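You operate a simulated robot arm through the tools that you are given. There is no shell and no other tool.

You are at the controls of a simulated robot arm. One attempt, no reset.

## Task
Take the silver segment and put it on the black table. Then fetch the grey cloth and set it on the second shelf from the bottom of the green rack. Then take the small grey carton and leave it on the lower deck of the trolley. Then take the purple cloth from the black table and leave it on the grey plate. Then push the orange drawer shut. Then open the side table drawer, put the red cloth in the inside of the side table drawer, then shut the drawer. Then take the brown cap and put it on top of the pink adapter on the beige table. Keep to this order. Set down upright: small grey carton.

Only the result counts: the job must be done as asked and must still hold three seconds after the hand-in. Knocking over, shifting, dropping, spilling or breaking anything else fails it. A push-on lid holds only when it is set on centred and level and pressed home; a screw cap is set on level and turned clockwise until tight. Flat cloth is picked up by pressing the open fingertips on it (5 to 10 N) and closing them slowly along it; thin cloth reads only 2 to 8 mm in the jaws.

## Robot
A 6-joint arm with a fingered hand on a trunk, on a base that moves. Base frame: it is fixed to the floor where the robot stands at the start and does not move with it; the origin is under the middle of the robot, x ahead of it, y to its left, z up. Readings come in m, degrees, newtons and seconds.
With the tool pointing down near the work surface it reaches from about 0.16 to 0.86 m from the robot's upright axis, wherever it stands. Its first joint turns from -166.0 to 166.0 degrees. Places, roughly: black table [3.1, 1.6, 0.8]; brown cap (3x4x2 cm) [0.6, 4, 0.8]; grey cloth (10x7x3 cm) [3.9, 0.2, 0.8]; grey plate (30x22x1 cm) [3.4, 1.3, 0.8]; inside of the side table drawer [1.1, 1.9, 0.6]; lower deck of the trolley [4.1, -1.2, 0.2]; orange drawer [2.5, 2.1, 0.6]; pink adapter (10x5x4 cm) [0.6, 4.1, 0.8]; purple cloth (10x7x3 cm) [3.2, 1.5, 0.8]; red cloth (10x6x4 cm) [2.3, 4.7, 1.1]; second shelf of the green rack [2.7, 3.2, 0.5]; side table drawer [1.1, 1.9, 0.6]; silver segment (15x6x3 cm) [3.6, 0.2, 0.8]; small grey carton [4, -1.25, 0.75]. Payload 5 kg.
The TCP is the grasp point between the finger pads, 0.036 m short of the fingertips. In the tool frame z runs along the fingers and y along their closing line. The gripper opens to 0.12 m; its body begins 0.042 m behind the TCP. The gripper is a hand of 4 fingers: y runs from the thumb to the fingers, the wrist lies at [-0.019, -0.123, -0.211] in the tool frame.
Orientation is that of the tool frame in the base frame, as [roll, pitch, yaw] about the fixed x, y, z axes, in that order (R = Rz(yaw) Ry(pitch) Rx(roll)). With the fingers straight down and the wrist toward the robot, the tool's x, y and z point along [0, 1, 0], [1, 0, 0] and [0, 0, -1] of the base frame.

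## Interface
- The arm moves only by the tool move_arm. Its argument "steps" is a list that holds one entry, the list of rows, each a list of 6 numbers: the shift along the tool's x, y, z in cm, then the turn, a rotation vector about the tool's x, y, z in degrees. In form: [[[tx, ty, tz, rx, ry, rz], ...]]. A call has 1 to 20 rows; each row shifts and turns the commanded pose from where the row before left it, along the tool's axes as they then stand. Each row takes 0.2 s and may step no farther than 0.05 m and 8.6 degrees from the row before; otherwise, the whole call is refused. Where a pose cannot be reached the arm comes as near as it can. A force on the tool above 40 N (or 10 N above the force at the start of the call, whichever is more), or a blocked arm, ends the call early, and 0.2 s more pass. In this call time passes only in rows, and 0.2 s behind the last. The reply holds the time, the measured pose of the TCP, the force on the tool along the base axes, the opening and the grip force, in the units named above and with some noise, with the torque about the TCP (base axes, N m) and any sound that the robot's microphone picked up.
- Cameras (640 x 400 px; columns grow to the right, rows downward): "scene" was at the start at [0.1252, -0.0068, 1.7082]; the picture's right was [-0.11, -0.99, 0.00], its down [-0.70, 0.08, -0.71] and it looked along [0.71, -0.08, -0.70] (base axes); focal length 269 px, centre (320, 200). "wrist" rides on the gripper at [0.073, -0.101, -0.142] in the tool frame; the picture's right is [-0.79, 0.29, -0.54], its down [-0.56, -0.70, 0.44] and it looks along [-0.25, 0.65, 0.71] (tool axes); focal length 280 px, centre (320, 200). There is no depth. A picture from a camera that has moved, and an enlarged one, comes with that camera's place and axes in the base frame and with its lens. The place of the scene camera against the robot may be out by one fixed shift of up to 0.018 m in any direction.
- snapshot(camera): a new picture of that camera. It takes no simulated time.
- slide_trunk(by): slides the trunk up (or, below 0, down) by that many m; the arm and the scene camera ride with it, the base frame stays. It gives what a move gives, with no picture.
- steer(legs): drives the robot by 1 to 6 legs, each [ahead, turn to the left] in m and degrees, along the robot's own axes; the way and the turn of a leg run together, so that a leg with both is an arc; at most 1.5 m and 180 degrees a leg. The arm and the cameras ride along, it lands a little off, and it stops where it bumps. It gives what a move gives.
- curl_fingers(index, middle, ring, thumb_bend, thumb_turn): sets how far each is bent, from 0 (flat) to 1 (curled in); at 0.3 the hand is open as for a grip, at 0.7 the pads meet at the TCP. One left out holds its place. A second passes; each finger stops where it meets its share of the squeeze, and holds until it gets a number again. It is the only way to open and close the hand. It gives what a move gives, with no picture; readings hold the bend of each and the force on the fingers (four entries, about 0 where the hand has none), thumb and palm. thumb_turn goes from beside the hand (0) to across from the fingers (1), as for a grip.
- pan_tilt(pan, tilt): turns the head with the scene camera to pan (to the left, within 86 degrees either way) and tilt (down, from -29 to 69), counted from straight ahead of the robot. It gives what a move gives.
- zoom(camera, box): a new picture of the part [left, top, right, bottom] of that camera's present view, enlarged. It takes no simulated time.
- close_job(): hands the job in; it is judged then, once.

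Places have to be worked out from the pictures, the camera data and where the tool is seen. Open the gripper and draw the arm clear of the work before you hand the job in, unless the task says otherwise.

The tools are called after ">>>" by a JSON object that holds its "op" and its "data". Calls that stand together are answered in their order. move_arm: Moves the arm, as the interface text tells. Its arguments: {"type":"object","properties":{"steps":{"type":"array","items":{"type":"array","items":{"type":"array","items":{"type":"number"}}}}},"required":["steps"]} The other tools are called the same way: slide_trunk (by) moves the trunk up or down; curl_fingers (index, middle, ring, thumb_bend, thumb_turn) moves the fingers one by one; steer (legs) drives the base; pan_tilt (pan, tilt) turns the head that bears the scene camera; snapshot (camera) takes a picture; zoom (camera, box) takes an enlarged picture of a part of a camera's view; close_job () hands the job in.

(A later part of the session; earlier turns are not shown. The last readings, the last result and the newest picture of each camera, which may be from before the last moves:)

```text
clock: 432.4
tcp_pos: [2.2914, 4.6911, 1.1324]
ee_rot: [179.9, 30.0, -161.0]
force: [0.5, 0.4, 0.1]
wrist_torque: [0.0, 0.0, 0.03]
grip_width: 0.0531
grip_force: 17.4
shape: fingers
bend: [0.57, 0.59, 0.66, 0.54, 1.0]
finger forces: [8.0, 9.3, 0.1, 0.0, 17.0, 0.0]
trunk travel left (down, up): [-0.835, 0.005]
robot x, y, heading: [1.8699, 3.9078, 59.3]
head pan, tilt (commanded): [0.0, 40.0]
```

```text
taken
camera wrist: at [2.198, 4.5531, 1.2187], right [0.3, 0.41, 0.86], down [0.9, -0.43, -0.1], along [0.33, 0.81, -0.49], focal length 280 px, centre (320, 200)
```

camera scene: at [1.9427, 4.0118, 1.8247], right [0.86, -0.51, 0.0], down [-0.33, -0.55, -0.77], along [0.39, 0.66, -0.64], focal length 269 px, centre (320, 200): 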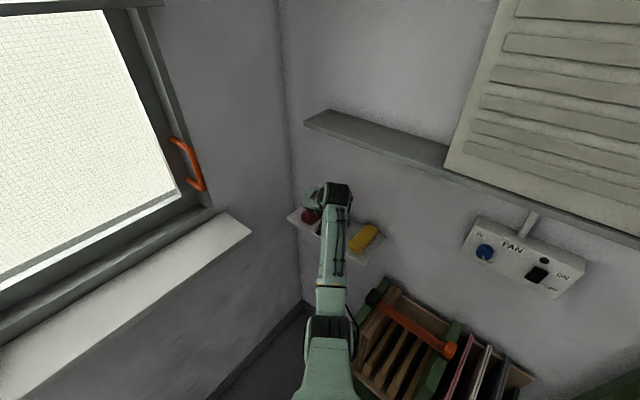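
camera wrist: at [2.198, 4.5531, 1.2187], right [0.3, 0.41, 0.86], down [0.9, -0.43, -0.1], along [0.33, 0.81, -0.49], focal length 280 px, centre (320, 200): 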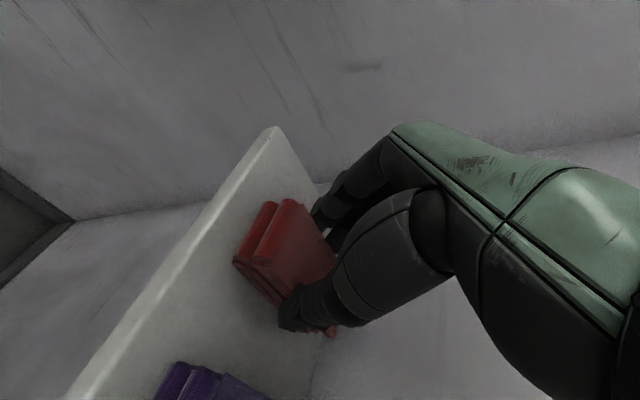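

The red cloth is gripped (5.3 cm, 17 N). I lift 6 cm, shift right away from the sill, and retreat from the shelf.

>>> {"op": "move_arm", "data": {"steps": [[[-0.75, 0, -1.3, 0, 0, 0], [-1.25, 0, -2.2, 0, 0, 0], [-1.5, 0, -2.6, 0, 0, 0]]]}}

>>> {"op": "snapshot", "data": {"camera": "wrist"}}

```text
clock: 433.1
tcp_pos: [2.2918, 4.6893, 1.2036]
ee_rot: [179.9, 30.0, -161.0]
force: [-1.1, 0.0, 0.3]
wrist_torque: [0.03, 0.0, -0.03]
grip_width: 0.0529
grip_force: 17.0
shape: fingers
bend: [0.57, 0.59, 0.66, 0.54, 1.0]
finger forces: [8.2, 8.9, 0.0, 0.0, 17.0, 0.0]
trunk travel left (down, up): [-0.835, 0.005]
robot x, y, heading: [1.8685, 3.9065, 59.4]
head pan, tilt (commanded): [0.0, 40.0]
```

```text
taken
camera wrist: at [2.1983, 4.552, 1.2895], right [0.3, 0.41, 0.86], down [0.9, -0.43, -0.1], along [0.33, 0.81, -0.49], focal length 280 px, centre (320, 200)
```

wrist: 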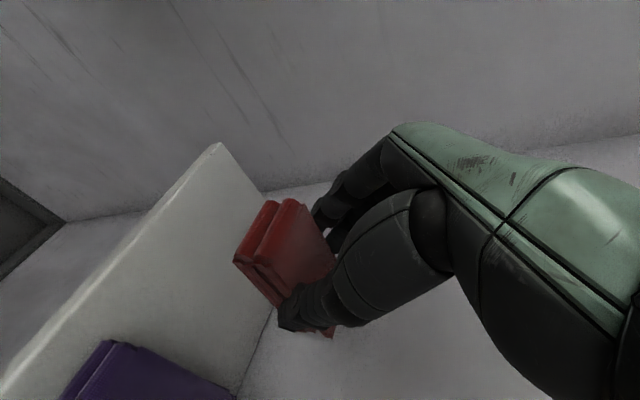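

Lifted cleanly. Now right 8 cm and back from the shelf.

>>> {"op": "move_arm", "data": {"steps": [[[0, -4, 0, 0, 0, 0], [0, -4, 0, 0, 0, 0], [3.6, 0, -2.1, 0, 0, 0], [3.6, 0, -2.1, 0, 0, 0], [3.6, 0, -2.1, 0, 0, 0], [3.6, 0, -2.1, 0, 0, 0], [3.6, 0, -2.1, 0, 0, 0]]]}}

>>> {"op": "snapshot", "data": {"camera": "scene"}}

>>> {"op": "snapshot", "data": {"camera": "wrist"}}

```text
clock: 434.8
tcp_pos: [2.1214, 4.5466, 1.2046]
ee_rot: [179.9, 30.2, -161.2]
force: [-0.3, -0.6, 0.4]
wrist_torque: [0.02, 0.02, -0.02]
grip_width: 0.0532
grip_force: 16.6
shape: fingers
bend: [0.57, 0.59, 0.66, 0.54, 1.0]
finger forces: [7.9, 8.7, 0.0, 0.1, 16.8, 0.1]
trunk travel left (down, up): [-0.835, 0.005]
robot x, y, heading: [1.8671, 3.9108, 59.6]
head pan, tilt (commanded): [0.0, 40.0]
```

```text
taken
camera scene: at [1.9384, 4.0098, 1.825], right [0.86, -0.51, 0.0], down [-0.33, -0.55, -0.77], along [0.39, 0.66, -0.64], focal length 269 px, centre (320, 200)
```

scene: 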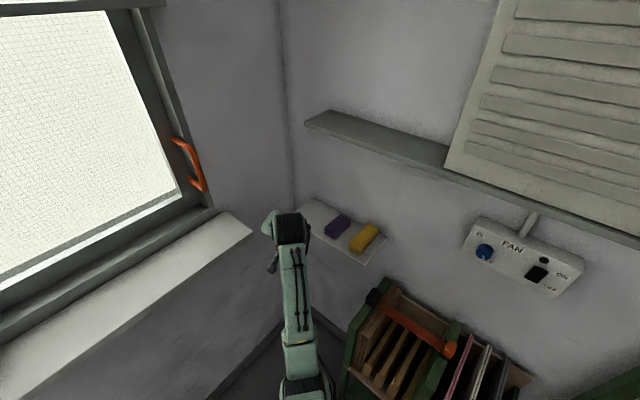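

```text
taken
camera wrist: at [2.027, 4.4083, 1.2913], right [0.3, 0.4, 0.87], down [0.9, -0.43, -0.1], along [0.33, 0.81, -0.49], focal length 280 px, centre (320, 200)
```

wrist: 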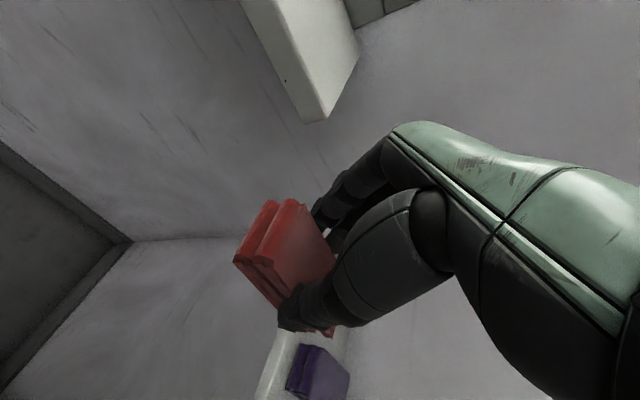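

The cloth is clear of the shelf. I back the base away 0.6 m and then bring the hand to the normal vertical orientation.

>>> {"op": "steer", "data": {"legs": [[-0.6, 0]]}}

>>> {"op": "move_arm", "data": {"steps": [[[0, 0, 0, 0, 7.5, 0], [0, 0, 0, 0, 7.5, 0], [0, 0, 0, 0, 7.5, 0], [0, 0, 0, 0, 7.5, 0], [0, 0, 0, 0, 0, 7], [0, 0, 0, 0, 0, 7], [0, 0, 0, 0, 0, 7], [0, 0, 0, 0, 0, 7], [0, 0, 0, 0, 0, 7], [0, 0, 0, 0, 0, 6]]]}}

>>> {"op": "snapshot", "data": {"camera": "scene"}}

>>> {"op": "snapshot", "data": {"camera": "wrist"}}

```text
clock: 438.4
tcp_pos: [1.8197, 4.033, 1.203]
ee_rot: [179.9, 29.9, -161.0]
force: [0.0, -0.3, -0.4]
wrist_torque: [-0.01, 0.0, 0.01]
grip_width: 0.0532
grip_force: 16.7
shape: fingers
bend: [0.57, 0.59, 0.66, 0.54, 1.0]
finger forces: [8.0, 8.7, 0.0, 0.1, 16.7, 0.1]
trunk travel left (down, up): [-0.835, 0.005]
robot x, y, heading: [1.5658, 3.3931, 59.7]
head pan, tilt (commanded): [0.0, 40.0]
```

```text
clock: 440.6
tcp_pos: [1.8187, 4.0327, 1.2029]
ee_rot: [-180.0, -0.1, 157.9]
force: [0.6, 1.9, -0.4]
wrist_torque: [0.06, 0.03, 0.04]
grip_width: 0.0529
grip_force: 16.9
shape: fingers
bend: [0.57, 0.59, 0.66, 0.54, 1.0]
finger forces: [8.1, 8.6, 0.0, 0.0, 16.8, 0.0]
trunk travel left (down, up): [-0.835, 0.005]
robot x, y, heading: [1.5642, 3.3998, 59.4]
head pan, tilt (commanded): [0.0, 40.0]
```

```text
taken
camera scene: at [1.6367, 3.4961, 1.8248], right [0.86, -0.51, 0.0], down [-0.33, -0.55, -0.77], along [0.39, 0.66, -0.64], focal length 269 px, centre (320, 200)
```

scene: 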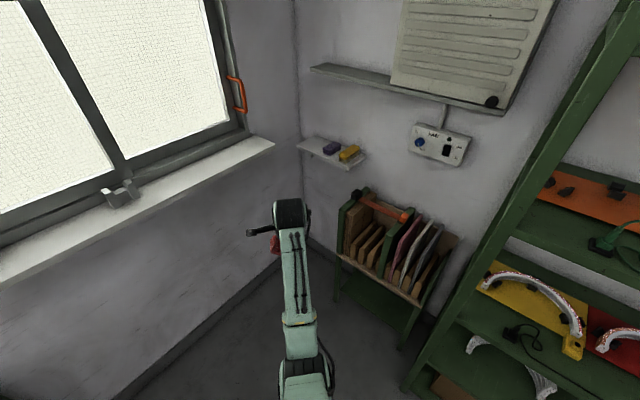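

```text
taken
camera wrist: at [1.7135, 3.9671, 1.3458], right [0.84, -0.03, 0.54], down [0.25, -0.86, -0.44], along [0.48, 0.51, -0.71], focal length 280 px, centre (320, 200)
```

wrist: 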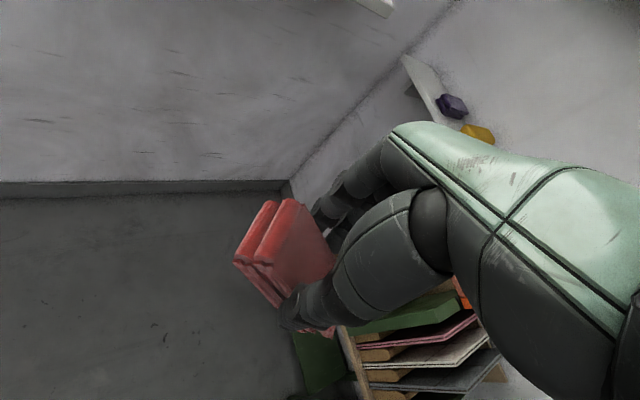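

All good, cloth firmly held. I retract the arm a bit and drive back to the side table, facing its open drawer.

>>> {"op": "move_arm", "data": {"steps": [[[0, -4, 0, 0, 0, 0], [0, -4, 0, 0, 0, 0], [0, -4, 0, 0, 0, 0], [0, -4, 0, 0, 0, 0]]]}}

>>> {"op": "steer", "data": {"legs": [[0, -130.3], [1.27, 0], [0, -90]]}}

>>> {"op": "pan_tilt", "data": {"pan": 0, "tilt": 50}}

>>> {"op": "snapshot", "data": {"camera": "scene"}}

>>> {"op": "snapshot", "data": {"camera": "wrist"}}

```text
clock: 441.6
tcp_pos: [1.758, 3.8814, 1.2056]
ee_rot: [179.9, 0.0, 157.9]
force: [0.5, -0.5, 0.0]
wrist_torque: [0.09, -0.03, 0.04]
grip_width: 0.053
grip_force: 16.2
shape: fingers
bend: [0.57, 0.59, 0.66, 0.54, 1.0]
finger forces: [8.0, 8.7, 0.0, 0.0, 16.8, 0.0]
trunk travel left (down, up): [-0.835, 0.005]
robot x, y, heading: [1.5626, 3.3934, 59.3]
head pan, tilt (commanded): [0.0, 40.0]
```

```text
clock: 459.7
tcp_pos: [1.5034, 1.946, 1.2038]
ee_rot: [-179.9, -0.1, -63.1]
force: [0.3, 0.9, 0.3]
wrist_torque: [0.02, 0.02, 0.01]
grip_width: 0.0519
grip_force: 15.4
shape: fingers
bend: [0.57, 0.59, 0.66, 0.54, 1.0]
finger forces: [7.7, 8.2, 0.0, 0.1, 15.9, 0.0]
trunk travel left (down, up): [-0.835, 0.005]
robot x, y, heading: [1.9745, 2.1878, -161.4]
head pan, tilt (commanded): [0.0, 40.0]
```

```text
clock: 460.4
tcp_pos: [1.5026, 1.9458, 1.2039]
ee_rot: [179.9, -0.1, -63.1]
force: [-0.6, -0.3, -0.1]
wrist_torque: [0.0, 0.02, -0.03]
grip_width: 0.0521
grip_force: 15.8
shape: fingers
bend: [0.57, 0.59, 0.66, 0.54, 1.0]
finger forces: [7.7, 8.1, 0.1, 0.1, 15.8, 0.0]
trunk travel left (down, up): [-0.835, 0.005]
robot x, y, heading: [1.9734, 2.1894, -161.6]
head pan, tilt (commanded): [0.0, 50.0]
```

```text
taken
camera scene: at [1.8839, 2.1554, 1.8107], right [-0.31, 0.95, 0.0], down [0.73, 0.24, -0.64], along [-0.61, -0.2, -0.77], focal length 269 px, centre (320, 200)
```

scene: 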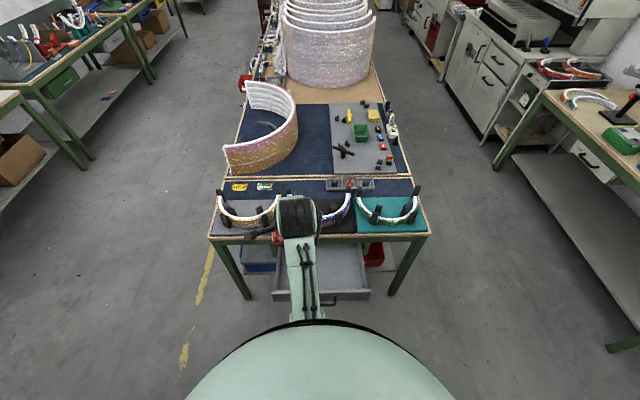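

```text
taken
camera wrist: at [1.6261, 1.9282, 1.3462], right [-0.61, 0.57, 0.54], down [0.37, 0.82, -0.44], along [-0.7, -0.07, -0.71], focal length 280 px, centre (320, 200)
```

wrist: 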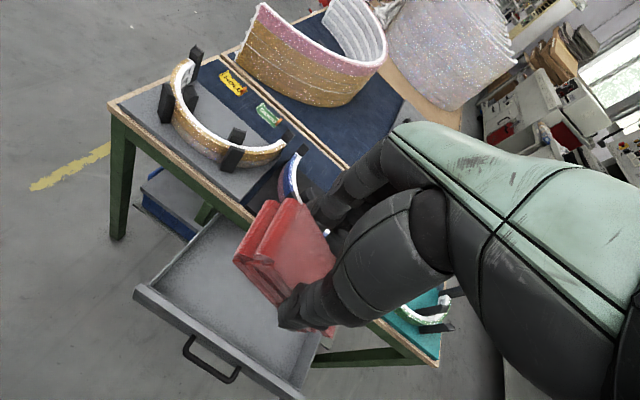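

The drawer is still open (free zone U 1.85-2.03, centre L about 1.42). I align the hand over the middle of the opening before lowering.

>>> {"op": "move_arm", "data": {"steps": [[[0, 0, 0, 0, 0, 7.8], [-2.5, 4, 0, 0, 0, 0], [-2.5, 4, 0, 0, 0, 0], [-2.4, 4.1, 0, 0, 0, 0]]]}}

>>> {"op": "slide_trunk", "data": {"by": -0.38}}

>>> {"op": "snapshot", "data": {"camera": "wrist"}}

>>> {"op": "snapshot", "data": {"camera": "scene"}}

```text
clock: 461.4
tcp_pos: [1.3621, 1.9774, 1.2025]
ee_rot: [180.0, -0.2, -71.1]
force: [-0.4, 0.5, -0.4]
wrist_torque: [0.0, 0.0, 0.02]
grip_width: 0.0519
grip_force: 16.0
shape: fingers
bend: [0.57, 0.59, 0.66, 0.54, 1.0]
finger forces: [7.7, 8.3, 0.0, 0.1, 16.0, 0.0]
trunk travel left (down, up): [-0.835, 0.005]
robot x, y, heading: [1.9699, 2.1849, -161.5]
head pan, tilt (commanded): [0.0, 50.0]
```

```text
clock: 465.1
tcp_pos: [1.3639, 1.9772, 0.8239]
ee_rot: [180.0, -0.1, -70.9]
force: [0.0, 0.8, 0.1]
wrist_torque: [0.0, 0.0, 0.03]
grip_width: 0.0524
grip_force: 15.8
shape: fingers
bend: [0.57, 0.59, 0.66, 0.54, 1.0]
finger forces: [7.7, 8.2, 0.1, 0.1, 16.1, 0.1]
trunk travel left (down, up): [-0.455, 0.385]
robot x, y, heading: [1.9699, 2.1859, -161.5]
head pan, tilt (commanded): [0.0, 50.0]
```

```text
taken
camera wrist: at [1.4837, 1.9426, 0.966], right [-0.53, 0.65, 0.54], down [0.48, 0.76, -0.44], along [-0.7, 0.02, -0.71], focal length 280 px, centre (320, 200)
```

wrist: 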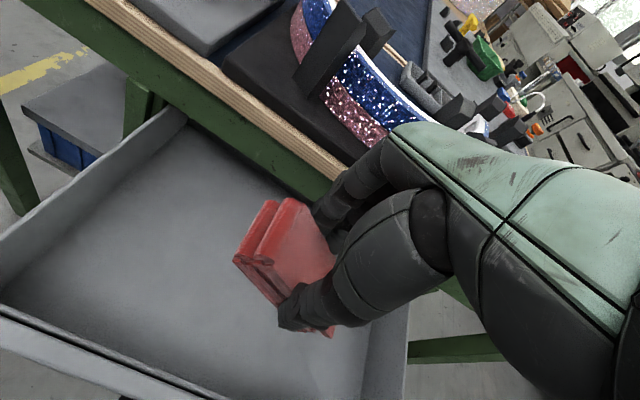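

```text
taken
camera scene: at [1.884, 2.1554, 1.4307], right [-0.31, 0.95, 0.0], down [0.73, 0.24, -0.64], along [-0.61, -0.2, -0.77], focal length 269 px, centre (320, 200)
```

scene: 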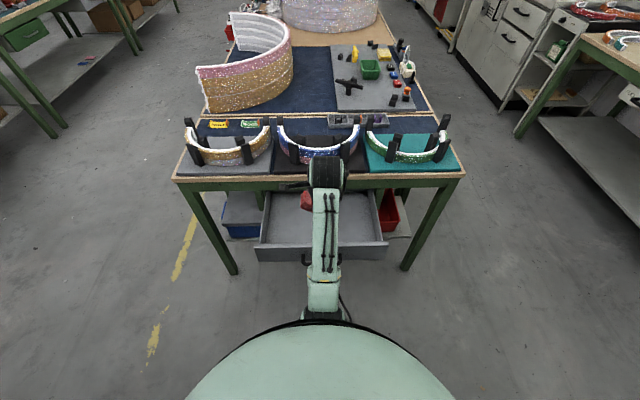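

The hand is over the open drawer but a bit near the table edge. I shift 1.5 cm back and lower into the drawer.

>>> {"op": "move_arm", "data": {"steps": [[[0, -1.5, 0, 0, 0, 0], [0, 0, 4, 0, 0, 0], [0, 0, 4, 0, 0, 0], [0, 0, 3, 0, 0, 0]]]}}

>>> {"op": "snapshot", "data": {"camera": "wrist"}}

>>> {"op": "snapshot", "data": {"camera": "scene"}}

```text
clock: 466.1
tcp_pos: [1.3794, 1.9811, 0.7129]
ee_rot: [-180.0, -0.1, -70.9]
force: [0.9, -0.2, 0.0]
wrist_torque: [-0.02, 0.0, -0.01]
grip_width: 0.0522
grip_force: 15.9
shape: fingers
bend: [0.57, 0.59, 0.66, 0.54, 1.0]
finger forces: [7.9, 8.3, 0.1, 0.0, 15.9, 0.1]
trunk travel left (down, up): [-0.455, 0.385]
robot x, y, heading: [1.9705, 2.1851, -161.4]
head pan, tilt (commanded): [0.0, 50.0]
```

```text
taken
camera wrist: at [1.4978, 1.9467, 0.8553], right [-0.53, 0.65, 0.54], down [0.48, 0.76, -0.44], along [-0.7, 0.02, -0.71], focal length 280 px, centre (320, 200)
```

wrist: 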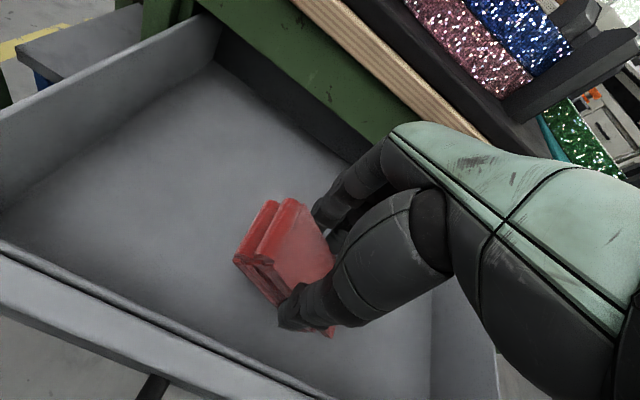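

```text
taken
camera scene: at [1.8836, 2.1553, 1.4307], right [-0.31, 0.95, 0.0], down [0.73, 0.24, -0.64], along [-0.61, -0.2, -0.77], focal length 269 px, centre (320, 200)
```

scene: 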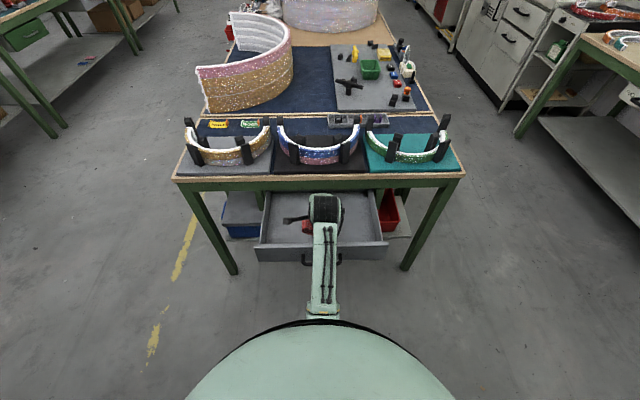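

Good clearance all round. I lower further until the cloth touches the drawer floor.

>>> {"op": "move_arm", "data": {"steps": [[[0, 0, 1.5, 0, 0, 0], [0, 0, 1.2, 0, 0, 0], [0, 0, 0.8, 0, 0, 0]]]}}

>>> {"op": "move_arm", "data": {"steps": [[[0, 0, 0.8, 0, 0, 0], [0, 0, 0.7, 0, 0, 0]]]}}

>>> {"op": "snapshot", "data": {"camera": "wrist"}}

```text
clock: 466.9
tcp_pos: [1.378, 1.9797, 0.6853]
ee_rot: [179.3, -0.2, -70.8]
force: [2.6, -11.0, 30.0]
wrist_torque: [0.5, 0.51, 0.24]
grip_width: 0.0514
grip_force: 28.7
shape: fingers
bend: [0.59, 0.6, 0.65, 0.54, 0.99]
finger forces: [6.0, 7.8, 24.6, 0.0, 19.0, 0.1]
trunk travel left (down, up): [-0.455, 0.385]
robot x, y, heading: [1.9732, 2.1864, -161.6]
head pan, tilt (commanded): [0.0, 50.0]
```

```text
clock: 467.5
tcp_pos: [1.3734, 1.9802, 0.6724]
ee_rot: [178.9, 0.0, -71.1]
force: [1.4, -1.5, 22.2]
wrist_torque: [0.65, 0.14, 0.0]
grip_width: 0.0525
grip_force: 25.3
shape: fingers
bend: [0.59, 0.61, 0.75, 0.54, 0.99]
finger forces: [7.2, 7.0, 17.7, 0.0, 18.3, 0.1]
trunk travel left (down, up): [-0.455, 0.385]
robot x, y, heading: [1.9721, 2.1871, -161.5]
head pan, tilt (commanded): [0.0, 50.0]
stopped in row 2: the force on the tool passed its limit at 44 N (the readings are from after the stop); the commanded pose is now the measured one
```

```text
taken
camera wrist: at [1.4961, 1.9468, 0.8131], right [-0.52, 0.66, 0.55], down [0.47, 0.75, -0.46], along [-0.71, 0.02, -0.7], focal length 280 px, centre (320, 200)
```

wrist: 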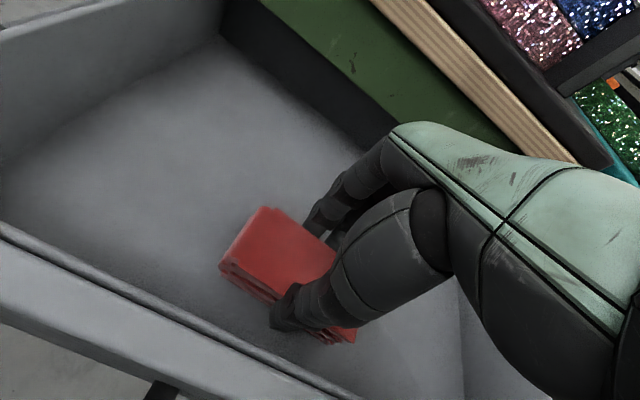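

The cloth is on the drawer floor, pressed level. I ease off and open the fingers.

>>> {"op": "move_arm", "data": {"steps": [[[0, 0, -0.4, 0.5, 0, 0]]]}}

>>> {"op": "curl_fingers", "data": {"index": 0.47, "middle": 0.47, "ring": 0.47, "thumb_bend": 0.46}}

>>> {"op": "snapshot", "data": {"camera": "wrist"}}

```text
clock: 467.9
tcp_pos: [1.3766, 1.9814, 0.6717]
ee_rot: [180.0, 0.1, -71.0]
force: [-0.4, -1.0, 11.4]
wrist_torque: [0.47, 0.36, 0.01]
grip_width: 0.0525
grip_force: 23.8
shape: fingers
bend: [0.59, 0.61, 0.75, 0.54, 0.99]
finger forces: [7.6, 8.0, 14.2, 0.1, 17.4, 0.0]
trunk travel left (down, up): [-0.455, 0.385]
robot x, y, heading: [1.9706, 2.1887, -161.7]
head pan, tilt (commanded): [0.0, 50.0]
```

```text
clock: 468.9
tcp_pos: [1.3764, 1.9807, 0.6744]
ee_rot: [179.8, -0.1, -71.0]
force: [-0.4, -3.1, 14.8]
wrist_torque: [0.38, 0.38, -0.03]
grip_width: 0.0754
grip_force: 8.6
shape: fingers
bend: [0.46, 0.46, 0.77, 0.47, 0.99]
finger forces: [1.1, 0.8, 13.9, 0.0, 1.1, 0.0]
trunk travel left (down, up): [-0.455, 0.385]
robot x, y, heading: [1.9733, 2.187, -161.7]
head pan, tilt (commanded): [0.0, 50.0]
```

```text
taken
camera wrist: at [1.4963, 1.9468, 0.8162], right [-0.53, 0.65, 0.54], down [0.48, 0.76, -0.45], along [-0.7, 0.02, -0.71], focal length 280 px, centre (320, 200)
```

wrist: 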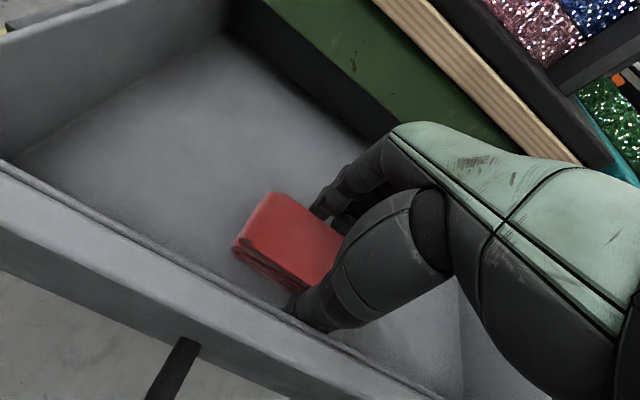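

Released except the ring finger resting on the cloth's top. I rise slowly; it will free itself.

>>> {"op": "move_arm", "data": {"steps": [[[0, 0, -0.7, 0, 0, 0], [0, 0, -0.8, 0, 0, 0], [0, 0, -1, 0, 0, 0]]]}}

>>> {"op": "snapshot", "data": {"camera": "wrist"}}

```text
clock: 469.7
tcp_pos: [1.377, 1.9818, 0.6972]
ee_rot: [-179.8, -0.1, -71.0]
force: [0.0, -0.1, 0.0]
wrist_torque: [0.01, -0.01, 0.04]
grip_width: 0.0748
grip_force: 0.0
shape: fingers
bend: [0.47, 0.47, 0.47, 0.46, 0.99]
finger forces: [0.0, 0.1, 0.0, 0.0, 0.0, 0.0]
trunk travel left (down, up): [-0.455, 0.385]
robot x, y, heading: [1.9723, 2.1885, -162.0]
head pan, tilt (commanded): [0.0, 50.0]
```

```text
taken
camera wrist: at [1.4958, 1.947, 0.8399], right [-0.53, 0.65, 0.54], down [0.48, 0.76, -0.44], along [-0.7, 0.03, -0.72], focal length 280 px, centre (320, 200)
```

wrist: 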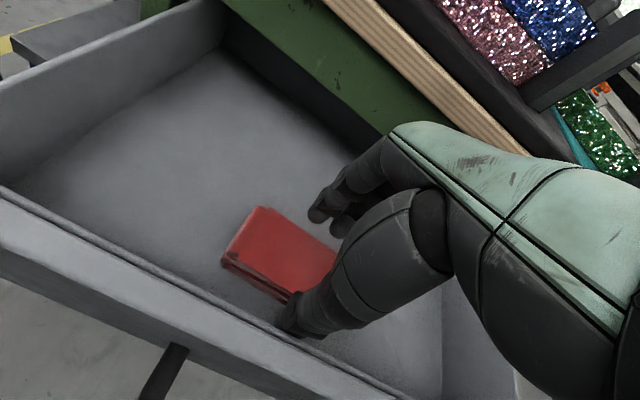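

The red cloth lies in the drawer. I rise out, back the base 10 cm, close the hand, and get in front of the handle to push the drawer shut.

>>> {"op": "move_arm", "data": {"steps": [[[0, 0, -2, 0, 0, 0], [0, 0, -4, 0, 0, 0], [0, 0, -4, 0, 0, 0], [0, 0, -4, 0, 0, 0]]]}}

>>> {"op": "steer", "data": {"legs": [[-0.1, 0]]}}

>>> {"op": "curl_fingers", "data": {"index": 0.75, "middle": 0.75, "ring": 0.75, "thumb_bend": 0.72}}

>>> {"op": "move_arm", "data": {"steps": [[[0, -4, 0, 0, 0, 0], [0, -4, 0, 0, 0, 0], [0, -3.5, 0, 0, 0, 0]]]}}

>>> {"op": "snapshot", "data": {"camera": "scene"}}

>>> {"op": "snapshot", "data": {"camera": "wrist"}}

```text
clock: 470.7
tcp_pos: [1.3762, 1.981, 0.8378]
ee_rot: [180.0, -0.1, -71.0]
force: [-0.3, -0.1, 0.1]
wrist_torque: [-0.01, 0.01, 0.0]
grip_width: 0.0746
grip_force: 0.0
shape: fingers
bend: [0.47, 0.47, 0.47, 0.46, 0.99]
finger forces: [0.1, 0.1, 0.0, 0.0, 0.0, 0.0]
trunk travel left (down, up): [-0.455, 0.385]
robot x, y, heading: [1.9721, 2.1876, -161.8]
head pan, tilt (commanded): [0.0, 50.0]
```

```text
clock: 471.9
tcp_pos: [1.4704, 2.0125, 0.8387]
ee_rot: [179.8, -0.1, -71.0]
force: [-0.7, -0.9, -0.3]
wrist_torque: [0.0, 0.04, 0.0]
grip_width: 0.0745
grip_force: 0.1
shape: fingers
bend: [0.47, 0.47, 0.47, 0.46, 0.99]
finger forces: [0.0, 0.0, 0.0, 0.0, 0.0, 0.1]
trunk travel left (down, up): [-0.455, 0.385]
robot x, y, heading: [2.0709, 2.2178, -161.7]
head pan, tilt (commanded): [0.0, 50.0]
```

```text
clock: 472.9
tcp_pos: [1.4696, 2.0128, 0.8391]
ee_rot: [179.9, -0.2, -71.0]
force: [0.1, -1.0, -0.8]
wrist_torque: [-0.01, 0.01, -0.03]
grip_width: 0.0002
grip_force: 0.1
shape: fingers
bend: [0.74, 0.74, 0.75, 0.71, 1.0]
finger forces: [0.0, 0.0, 0.1, 0.1, 0.0, 0.0]
trunk travel left (down, up): [-0.455, 0.385]
robot x, y, heading: [2.0644, 2.2204, -162.0]
head pan, tilt (commanded): [0.0, 50.0]
```

```text
clock: 473.7
tcp_pos: [1.5803, 2.0508, 0.8402]
ee_rot: [180.0, -0.1, -71.1]
force: [-0.3, 0.6, -0.4]
wrist_torque: [-0.01, 0.02, 0.03]
grip_width: 0.0001
grip_force: 0.1
shape: fingers
bend: [0.74, 0.74, 0.75, 0.71, 1.0]
finger forces: [0.1, 0.1, 0.0, 0.0, 0.0, 0.0]
trunk travel left (down, up): [-0.455, 0.385]
robot x, y, heading: [2.066, 2.2214, -161.6]
head pan, tilt (commanded): [0.0, 50.0]
```

```text
taken
camera scene: at [1.9805, 2.1874, 1.4308], right [-0.31, 0.95, 0.0], down [0.73, 0.24, -0.64], along [-0.61, -0.2, -0.77], focal length 269 px, centre (320, 200)
```

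scene: 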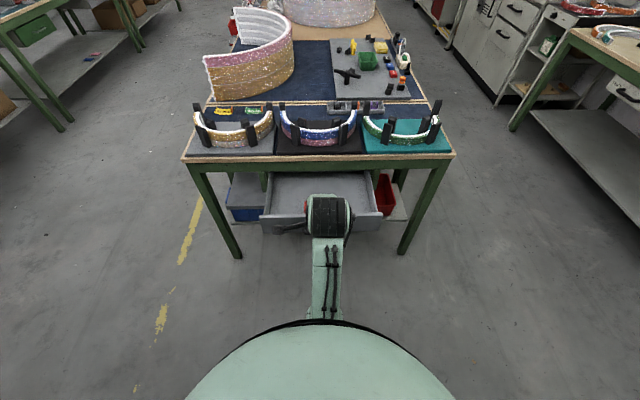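

```text
taken
camera wrist: at [1.7003, 2.0164, 0.9815], right [-0.53, 0.65, 0.54], down [0.48, 0.76, -0.45], along [-0.7, 0.02, -0.71], focal length 280 px, centre (320, 200)
```

wrist: 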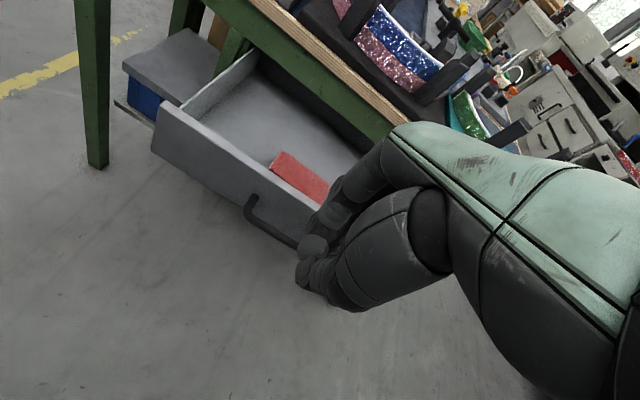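

The hand is in front of the handle with clearance. I lower to handle height and push.

>>> {"op": "move_arm", "data": {"steps": [[[0, 0, 4, 0, 0, 0], [0, 0, 4, 0, 0, 0], [0, 0, 4, 0, 0, 0], [0, 0, 4, 0, 0, 0], [0, 0, 4, 0, 0, 0], [0, 0, 1, 0, 0, 0]]]}}

>>> {"op": "snapshot", "data": {"camera": "wrist"}}

>>> {"op": "zoom", "data": {"camera": "scene", "box": [220, 140, 420, 290]}}

```text
clock: 475.1
tcp_pos: [1.5787, 2.0501, 0.6282]
ee_rot: [180.0, -0.1, -71.0]
force: [-0.1, 0.7, 0.1]
wrist_torque: [0.02, 0.01, -0.01]
grip_width: 0.0002
grip_force: 0.0
shape: fingers
bend: [0.74, 0.74, 0.75, 0.71, 1.0]
finger forces: [0.0, 0.1, 0.0, 0.0, 0.1, 0.0]
trunk travel left (down, up): [-0.455, 0.385]
robot x, y, heading: [2.067, 2.2182, -161.7]
head pan, tilt (commanded): [0.0, 50.0]
```

```text
taken
camera wrist: at [1.699, 2.0158, 0.7701], right [-0.53, 0.65, 0.54], down [0.48, 0.76, -0.44], along [-0.7, 0.03, -0.71], focal length 280 px, centre (320, 200)
```

wrist: 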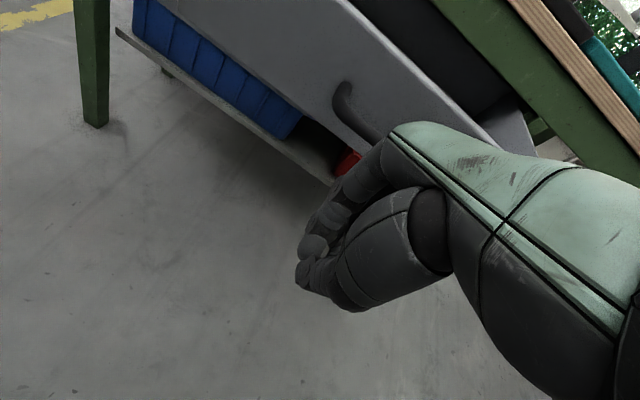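

```text
2.67 times, centred on (320, 215) of scene
camera zoom: at [1.9792, 2.187, 1.4307], right [-0.31, 0.95, 0.0], down [0.73, 0.24, -0.64], along [-0.61, -0.2, -0.77], focal length 717 px, centre (320, 160)
```

zoom: 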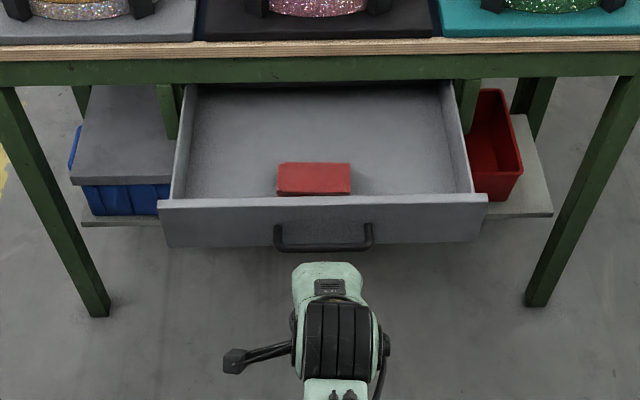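

The cloth is clearly inside the drawer and the hand is centred on the handle. I push forward.

>>> {"op": "move_arm", "data": {"steps": [[[0, 3, 0, 0, 0, 0], [0, 3, 0, 0, 0, 0], [0, 2.5, 0, 0, 0, 0], [0, 2.5, 0, 0, 0, 0], [0, 2.5, 0, 0, 0, 0], [0, 2.5, 0, 0, 0, 0]]]}}

>>> {"op": "zoom", "data": {"camera": "scene", "box": [220, 140, 420, 290]}}

```text
clock: 476.5
tcp_pos: [1.4265, 1.9979, 0.6267]
ee_rot: [179.9, -0.2, -71.0]
force: [-0.3, 0.1, 0.1]
wrist_torque: [0.0, 0.01, -0.04]
grip_width: 0.0001
grip_force: 0.1
shape: fingers
bend: [0.74, 0.75, 0.75, 0.71, 1.0]
finger forces: [0.0, 0.0, 0.0, 0.0, 0.0, 0.1]
trunk travel left (down, up): [-0.455, 0.385]
robot x, y, heading: [2.0711, 2.2235, -161.7]
head pan, tilt (commanded): [0.0, 50.0]
```

```text
2.67 times, centred on (320, 215) of scene
camera zoom: at [1.9785, 2.1868, 1.4306], right [-0.31, 0.95, 0.0], down [0.73, 0.24, -0.64], along [-0.61, -0.2, -0.77], focal length 717 px, centre (320, 160)
```

zoom: 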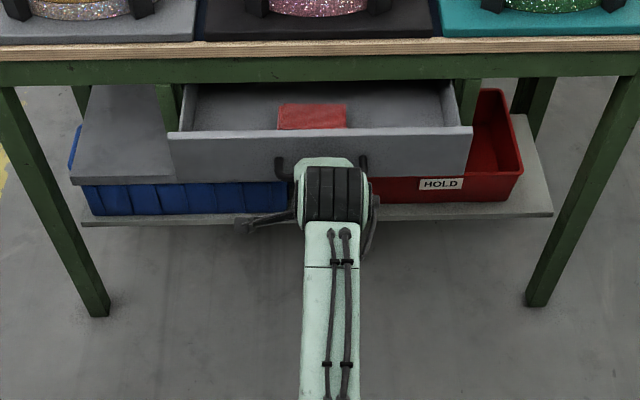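

The drawer is closing smoothly. I continue pushing until it stops.

>>> {"op": "move_arm", "data": {"steps": [[[0, 2.5, 0, 0, 0, 0], [0, 2.5, 0, 0, 0, 0], [0, 2, 0, 0, 0, 0], [0, 1.5, 0, 0, 0, 0]]]}}

>>> {"op": "zoom", "data": {"camera": "scene", "box": [220, 140, 420, 290]}}

```text
clock: 477.5
tcp_pos: [1.3473, 1.9706, 0.627]
ee_rot: [179.9, -0.1, -71.1]
force: [0.0, -0.9, -0.4]
wrist_torque: [-0.01, 0.0, -0.02]
grip_width: 0.0003
grip_force: 0.4
shape: fingers
bend: [0.74, 0.75, 0.75, 0.71, 1.0]
finger forces: [0.0, 0.4, 0.0, 0.1, 0.0, 0.1]
trunk travel left (down, up): [-0.455, 0.385]
robot x, y, heading: [2.0662, 2.2192, -161.7]
head pan, tilt (commanded): [0.0, 50.0]
```

```text
2.67 times, centred on (320, 215) of scene
camera zoom: at [1.979, 2.187, 1.4306], right [-0.31, 0.95, 0.0], down [0.73, 0.24, -0.64], along [-0.61, -0.2, -0.77], focal length 717 px, centre (320, 160)
```

zoom: 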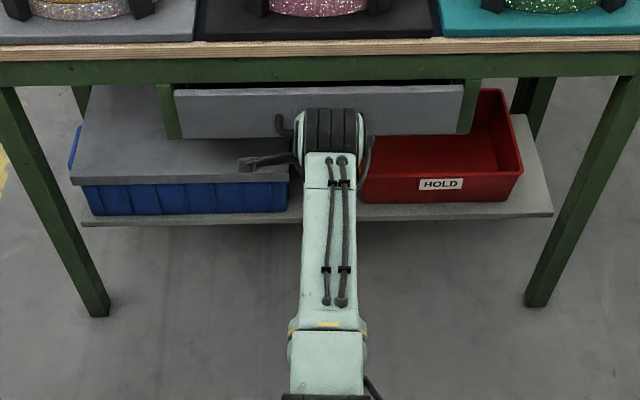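

Almost shut. A few more centimetres until the stop is felt.

>>> {"op": "move_arm", "data": {"steps": [[[0, 1, 0, 0, 0, 0], [0, 1, 0, 0, 0, 0], [0, 1, 0, 0, 0, 0], [0, 0.8, 0, 0, 0, 0]]]}}

>>> {"op": "zoom", "data": {"camera": "scene", "box": [220, 140, 420, 290]}}

```text
clock: 478.2
tcp_pos: [1.334, 1.9678, 0.6243]
ee_rot: [-179.2, -0.1, -70.9]
force: [31.2, 11.7, 13.1]
wrist_torque: [-0.33, 1.38, -0.5]
grip_width: 0.0001
grip_force: 17.0
shape: fingers
bend: [0.74, 0.75, 0.75, 0.7, 1.0]
finger forces: [0.0, 34.2, 0.0, 0.0, 0.0, 0.0]
trunk travel left (down, up): [-0.455, 0.385]
robot x, y, heading: [2.0684, 2.2199, -161.6]
head pan, tilt (commanded): [0.0, 50.0]
stopped in row 3: the force on the tool passed its limit at 47 N (the readings are from after the stop); the commanded pose is now the measured one
```

```text
2.67 times, centred on (320, 215) of scene
camera zoom: at [1.9843, 2.1888, 1.4312], right [-0.31, 0.95, 0.0], down [0.73, 0.24, -0.65], along [-0.61, -0.2, -0.76], focal length 717 px, centre (320, 160)
```

zoom: 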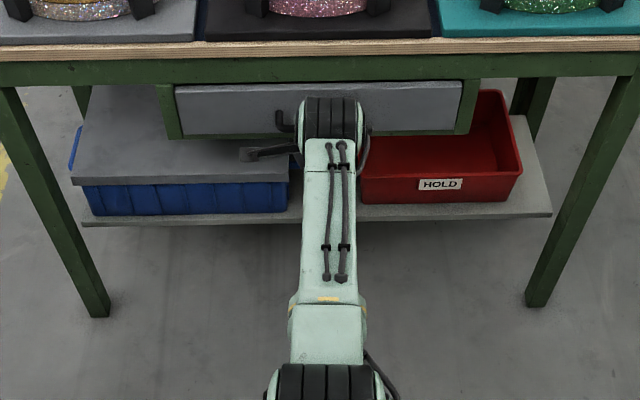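

Stop reached. I back off and verify that the drawer is flush.

>>> {"op": "move_arm", "data": {"steps": [[[0, -3, 0, 0, 0, 0], [0, -4, 0, 0, 0, 0], [0, -4, 0, 0, 0, 0], [0, -4, 0, 0, 0, 0], [0, -4, 0, 0, 0, 0]]]}}

>>> {"op": "zoom", "data": {"camera": "scene", "box": [220, 140, 420, 290]}}

>>> {"op": "snapshot", "data": {"camera": "wrist"}}

```text
clock: 479.4
tcp_pos: [1.5091, 2.0259, 0.6278]
ee_rot: [-179.4, -0.1, -71.1]
force: [0.7, 0.7, -0.2]
wrist_torque: [0.0, 0.02, 0.0]
grip_width: 0.0001
grip_force: 0.1
shape: fingers
bend: [0.74, 0.75, 0.75, 0.7, 1.0]
finger forces: [0.0, 0.1, 0.0, 0.0, 0.1, 0.1]
trunk travel left (down, up): [-0.455, 0.385]
robot x, y, heading: [2.0665, 2.2185, -161.8]
head pan, tilt (commanded): [0.0, 50.0]
```

```text
2.67 times, centred on (320, 215) of scene
camera zoom: at [1.9809, 2.1876, 1.4308], right [-0.31, 0.95, 0.0], down [0.73, 0.24, -0.64], along [-0.61, -0.2, -0.77], focal length 717 px, centre (320, 160)
```

zoom: 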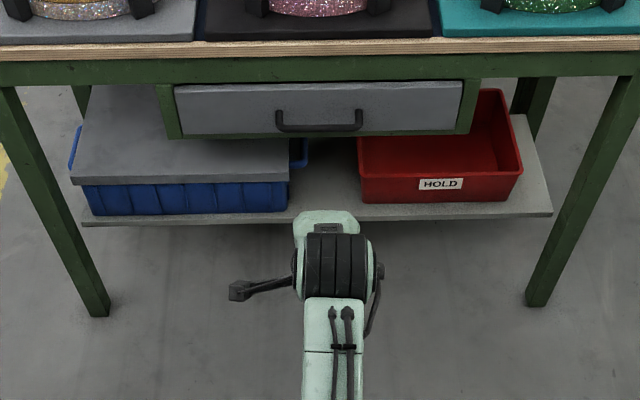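

```text
taken
camera wrist: at [1.6277, 1.9916, 0.7707], right [-0.53, 0.65, 0.54], down [0.48, 0.76, -0.44], along [-0.69, 0.03, -0.72], focal length 280 px, centre (320, 200)
```

wrist: 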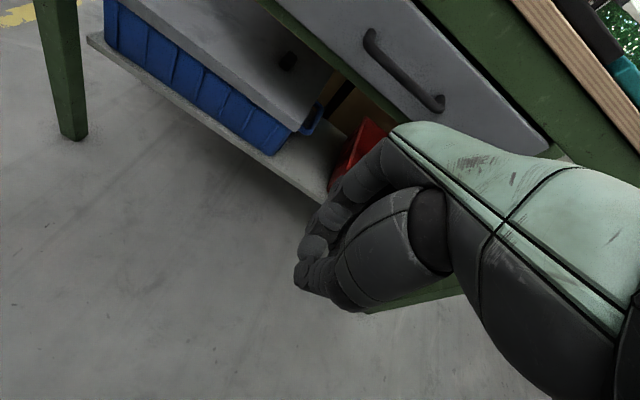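

The side table drawer is flush shut with the cloth inside. Last task: the brown cap and pink adapter on the beige table. I raise the trunk and drive there.

>>> {"op": "slide_trunk", "data": {"by": 0.38}}

>>> {"op": "steer", "data": {"legs": [[0, -86.8], [1.5, 0], [0.1, 0], [0, 50]]}}

>>> {"op": "pan_tilt", "data": {"pan": 0, "tilt": 40}}

>>> {"op": "snapshot", "data": {"camera": "scene"}}

```text
clock: 483.1
tcp_pos: [1.5094, 2.0263, 1.0065]
ee_rot: [-179.5, -0.1, -71.1]
force: [-0.6, 0.3, -1.2]
wrist_torque: [0.01, -0.01, 0.01]
grip_width: 0.0
grip_force: 0.1
shape: fingers
bend: [0.74, 0.75, 0.75, 0.7, 1.0]
finger forces: [0.0, 0.0, 0.0, 0.0, 0.0, 0.1]
trunk travel left (down, up): [-0.835, 0.005]
robot x, y, heading: [2.0673, 2.2183, -161.9]
head pan, tilt (commanded): [0.0, 50.0]
```

```text
clock: 499.0
tcp_pos: [0.9117, 3.8707, 1.0056]
ee_rot: [-179.4, -0.1, -107.6]
force: [0.6, 0.9, -0.1]
wrist_torque: [0.0, 0.0, 0.02]
grip_width: 0.0
grip_force: 0.1
shape: fingers
bend: [0.74, 0.75, 0.75, 0.7, 1.0]
finger forces: [0.1, 0.0, 0.0, 0.0, 0.1, 0.0]
trunk travel left (down, up): [-0.835, 0.005]
robot x, y, heading: [1.4754, 3.6893, 162.0]
head pan, tilt (commanded): [0.0, 50.0]
```

```text
clock: 499.7
tcp_pos: [0.9121, 3.8718, 1.0073]
ee_rot: [-179.4, -0.1, -107.6]
force: [-0.5, -1.4, 0.2]
wrist_torque: [-0.02, -0.01, 0.03]
grip_width: 0.0
grip_force: 0.0
shape: fingers
bend: [0.74, 0.75, 0.75, 0.7, 1.0]
finger forces: [0.0, 0.1, 0.0, 0.0, 0.0, 0.0]
trunk travel left (down, up): [-0.835, 0.005]
robot x, y, heading: [1.473, 3.6947, 161.7]
head pan, tilt (commanded): [0.0, 40.0]
```

```text
taken
camera scene: at [1.38, 3.731, 1.8248], right [0.31, 0.95, 0.0], down [0.61, -0.2, -0.77], along [-0.73, 0.24, -0.64], focal length 269 px, centre (320, 200)
```

scene: 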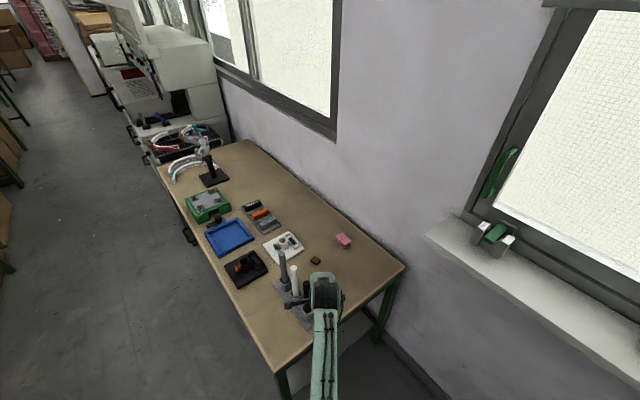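

I see the pink adapter and the brown cap on the beige table, with some upright rods near my hand. I zoom in.

>>> {"op": "zoom", "data": {"camera": "scene", "box": [240, 210, 400, 330]}}

>>> {"op": "snapshot", "data": {"camera": "wrist"}}

```text
3.33 times, centred on (320, 270) of scene
camera zoom: at [1.38, 3.731, 1.8248], right [0.31, 0.95, 0.0], down [0.61, -0.2, -0.77], along [-0.73, 0.24, -0.64], focal length 897 px, centre (320, -33)
```

zoom: 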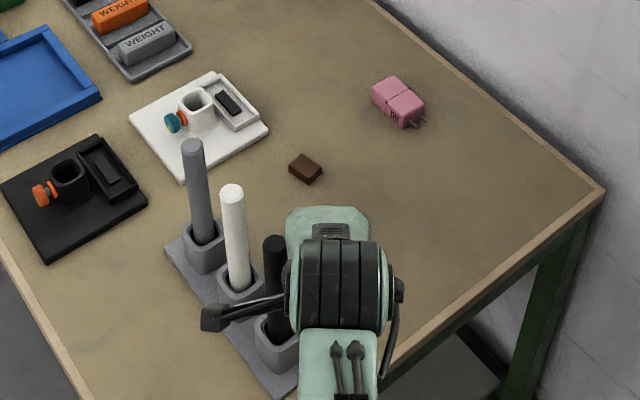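

```text
taken
camera wrist: at [0.9852, 3.7727, 1.1499], right [-0.04, 0.84, 0.54], down [0.84, 0.32, -0.44], along [-0.54, 0.43, -0.72], focal length 280 px, centre (320, 200)
```

wrist: 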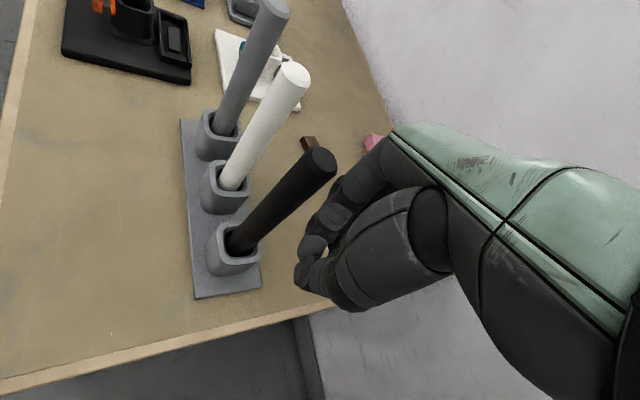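

Two hazards: upright rods (tops about z 0.99, line L 3.35, U 1.90-2.08) close to my fist, and the window sill behind. I first raise the hand straight up, then retract it, then reposition the base to about U 2.58, L 3.28.

>>> {"op": "move_arm", "data": {"steps": [[[0, 0, -3, 0, 0, 0], [0, 0, -4, 0, 0, 0], [0, 0, -4, 0, 0, 0], [0, -4, 0, 0, 0, 0], [0, -4, 0, 0, 0, 0]]]}}

>>> {"op": "snapshot", "data": {"camera": "wrist"}}

```text
clock: 500.9
tcp_pos: [0.9896, 3.847, 1.1168]
ee_rot: [-179.5, -0.1, -107.6]
force: [0.5, -0.8, 0.3]
wrist_torque: [0.01, 0.03, 0.0]
grip_width: 0.0003
grip_force: 0.1
shape: fingers
bend: [0.74, 0.75, 0.75, 0.7, 1.0]
finger forces: [0.1, 0.0, 0.0, 0.1, 0.0, 0.0]
trunk travel left (down, up): [-0.835, 0.005]
robot x, y, heading: [1.4738, 3.6938, 161.7]
head pan, tilt (commanded): [0.0, 40.0]
```

```text
taken
camera wrist: at [1.0628, 3.7482, 1.2614], right [-0.04, 0.84, 0.54], down [0.84, 0.32, -0.44], along [-0.54, 0.43, -0.72], focal length 280 px, centre (320, 200)
```

wrist: 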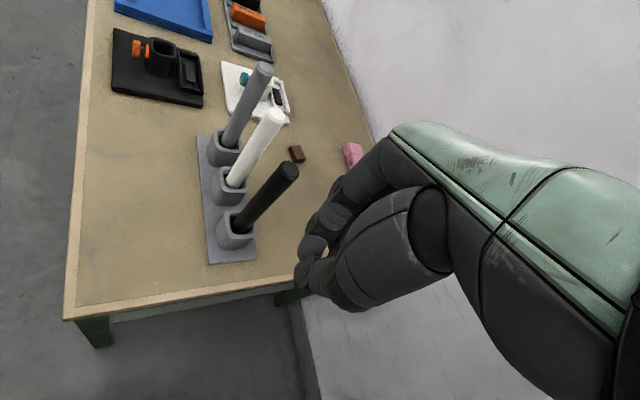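

The rods are untouched and the hand is clear. Now I reposition the base (turning the arm away from the sill and reversing), then face the cap.

>>> {"op": "steer", "data": {"legs": [[0, 132.1], [-0.274, 0], [0, -114.4]]}}

>>> {"op": "pan_tilt", "data": {"pan": 0, "tilt": 50}}

>>> {"op": "snapshot", "data": {"camera": "scene"}}

>>> {"op": "zoom", "data": {"camera": "scene", "box": [260, 140, 420, 260]}}

>>> {"op": "snapshot", "data": {"camera": "wrist"}}

```text
clock: 515.3
tcp_pos: [0.849, 3.9342, 1.1161]
ee_rot: [-179.4, -0.1, -89.4]
force: [1.0, -0.3, -0.5]
wrist_torque: [0.02, 0.01, -0.03]
grip_width: 0.0001
grip_force: 0.0
shape: fingers
bend: [0.74, 0.75, 0.75, 0.7, 1.0]
finger forces: [0.0, 0.1, 0.0, 0.0, 0.1, 0.0]
trunk travel left (down, up): [-0.835, 0.005]
robot x, y, heading: [1.3588, 3.9408, -179.6]
head pan, tilt (commanded): [0.0, 40.0]
```

```text
clock: 516.0
tcp_pos: [0.8488, 3.9356, 1.1175]
ee_rot: [-179.4, -0.1, -89.3]
force: [0.0, 0.5, -0.1]
wrist_torque: [-0.01, -0.01, 0.01]
grip_width: 0.0
grip_force: 0.0
shape: fingers
bend: [0.74, 0.75, 0.75, 0.7, 1.0]
finger forces: [0.0, 0.0, 0.1, 0.0, 0.0, 0.1]
trunk travel left (down, up): [-0.835, 0.005]
robot x, y, heading: [1.3572, 3.9426, -180.1]
head pan, tilt (commanded): [0.0, 50.0]
```

```text
taken
camera scene: at [1.2676, 3.9437, 1.8107], right [0.0, 1.0, 0.0], down [0.77, 0.0, -0.64], along [-0.64, 0.0, -0.77], focal length 269 px, centre (320, 200)
```

scene: 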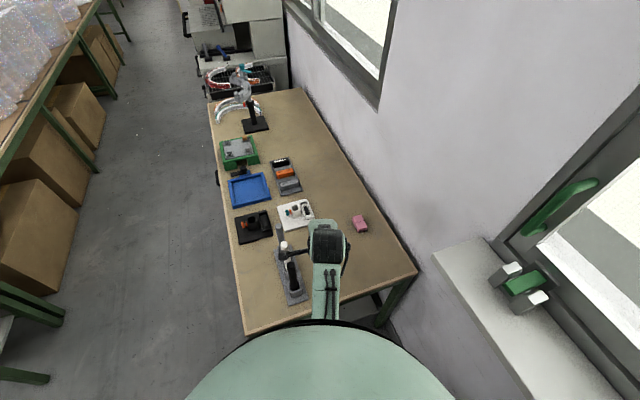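

```text
3.33 times, centred on (340, 200) of scene
camera zoom: at [1.2676, 3.9437, 1.8107], right [0.0, 1.0, 0.0], down [0.77, 0.0, -0.64], along [-0.64, 0.0, -0.77], focal length 897 px, centre (253, 200)
```

zoom: 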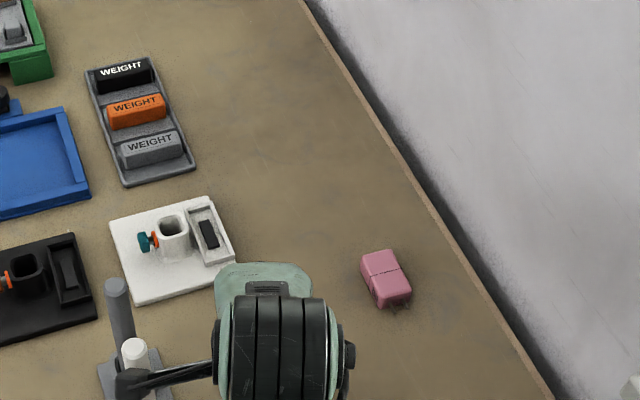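

```text
taken
camera wrist: at [0.9494, 3.8645, 1.2604], right [-0.3, 0.79, 0.54], down [0.7, 0.57, -0.44], along [-0.65, 0.24, -0.72], focal length 280 px, centre (320, 200)
```

wrist: 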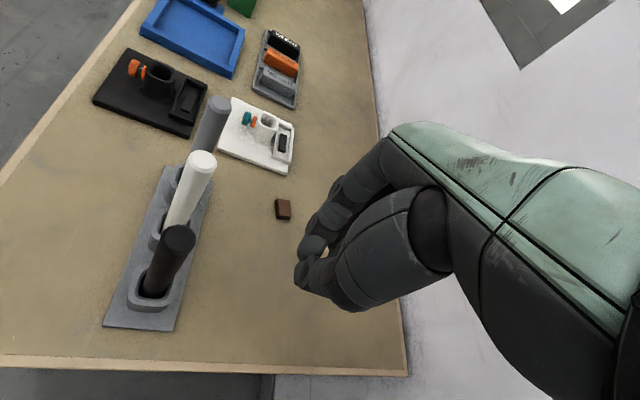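

Now facing -x with the cap visible in the wrist view. I zoom with the wrist camera on the cap, and the adapter with the scene camera.

>>> {"op": "zoom", "data": {"camera": "wrist", "box": [240, 160, 330, 250]}}

>>> {"op": "zoom", "data": {"camera": "scene", "box": [330, 200, 390, 245]}}

```text
4.44 times, centred on (285, 205) of wrist
camera zoom: at [0.9494, 3.8645, 1.2604], right [-0.3, 0.79, 0.54], down [0.7, 0.57, -0.44], along [-0.65, 0.24, -0.72], focal length 1246 px, centre (476, 178)
```

zoom: 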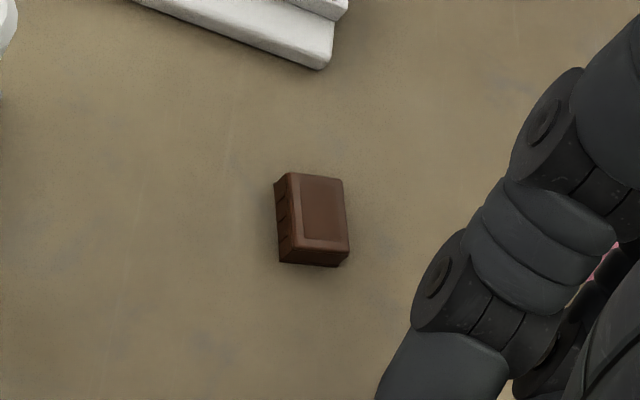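

```text
8.89 times, centred on (360, 222) of scene
camera zoom: at [1.2676, 3.9437, 1.8107], right [0.0, 1.0, 0.0], down [0.77, 0.0, -0.64], along [-0.64, 0.0, -0.77], focal length 2391 px, centre (-36, 0)
```

zoom: 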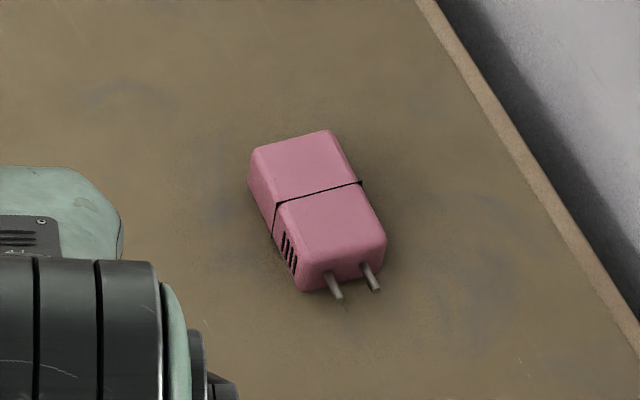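

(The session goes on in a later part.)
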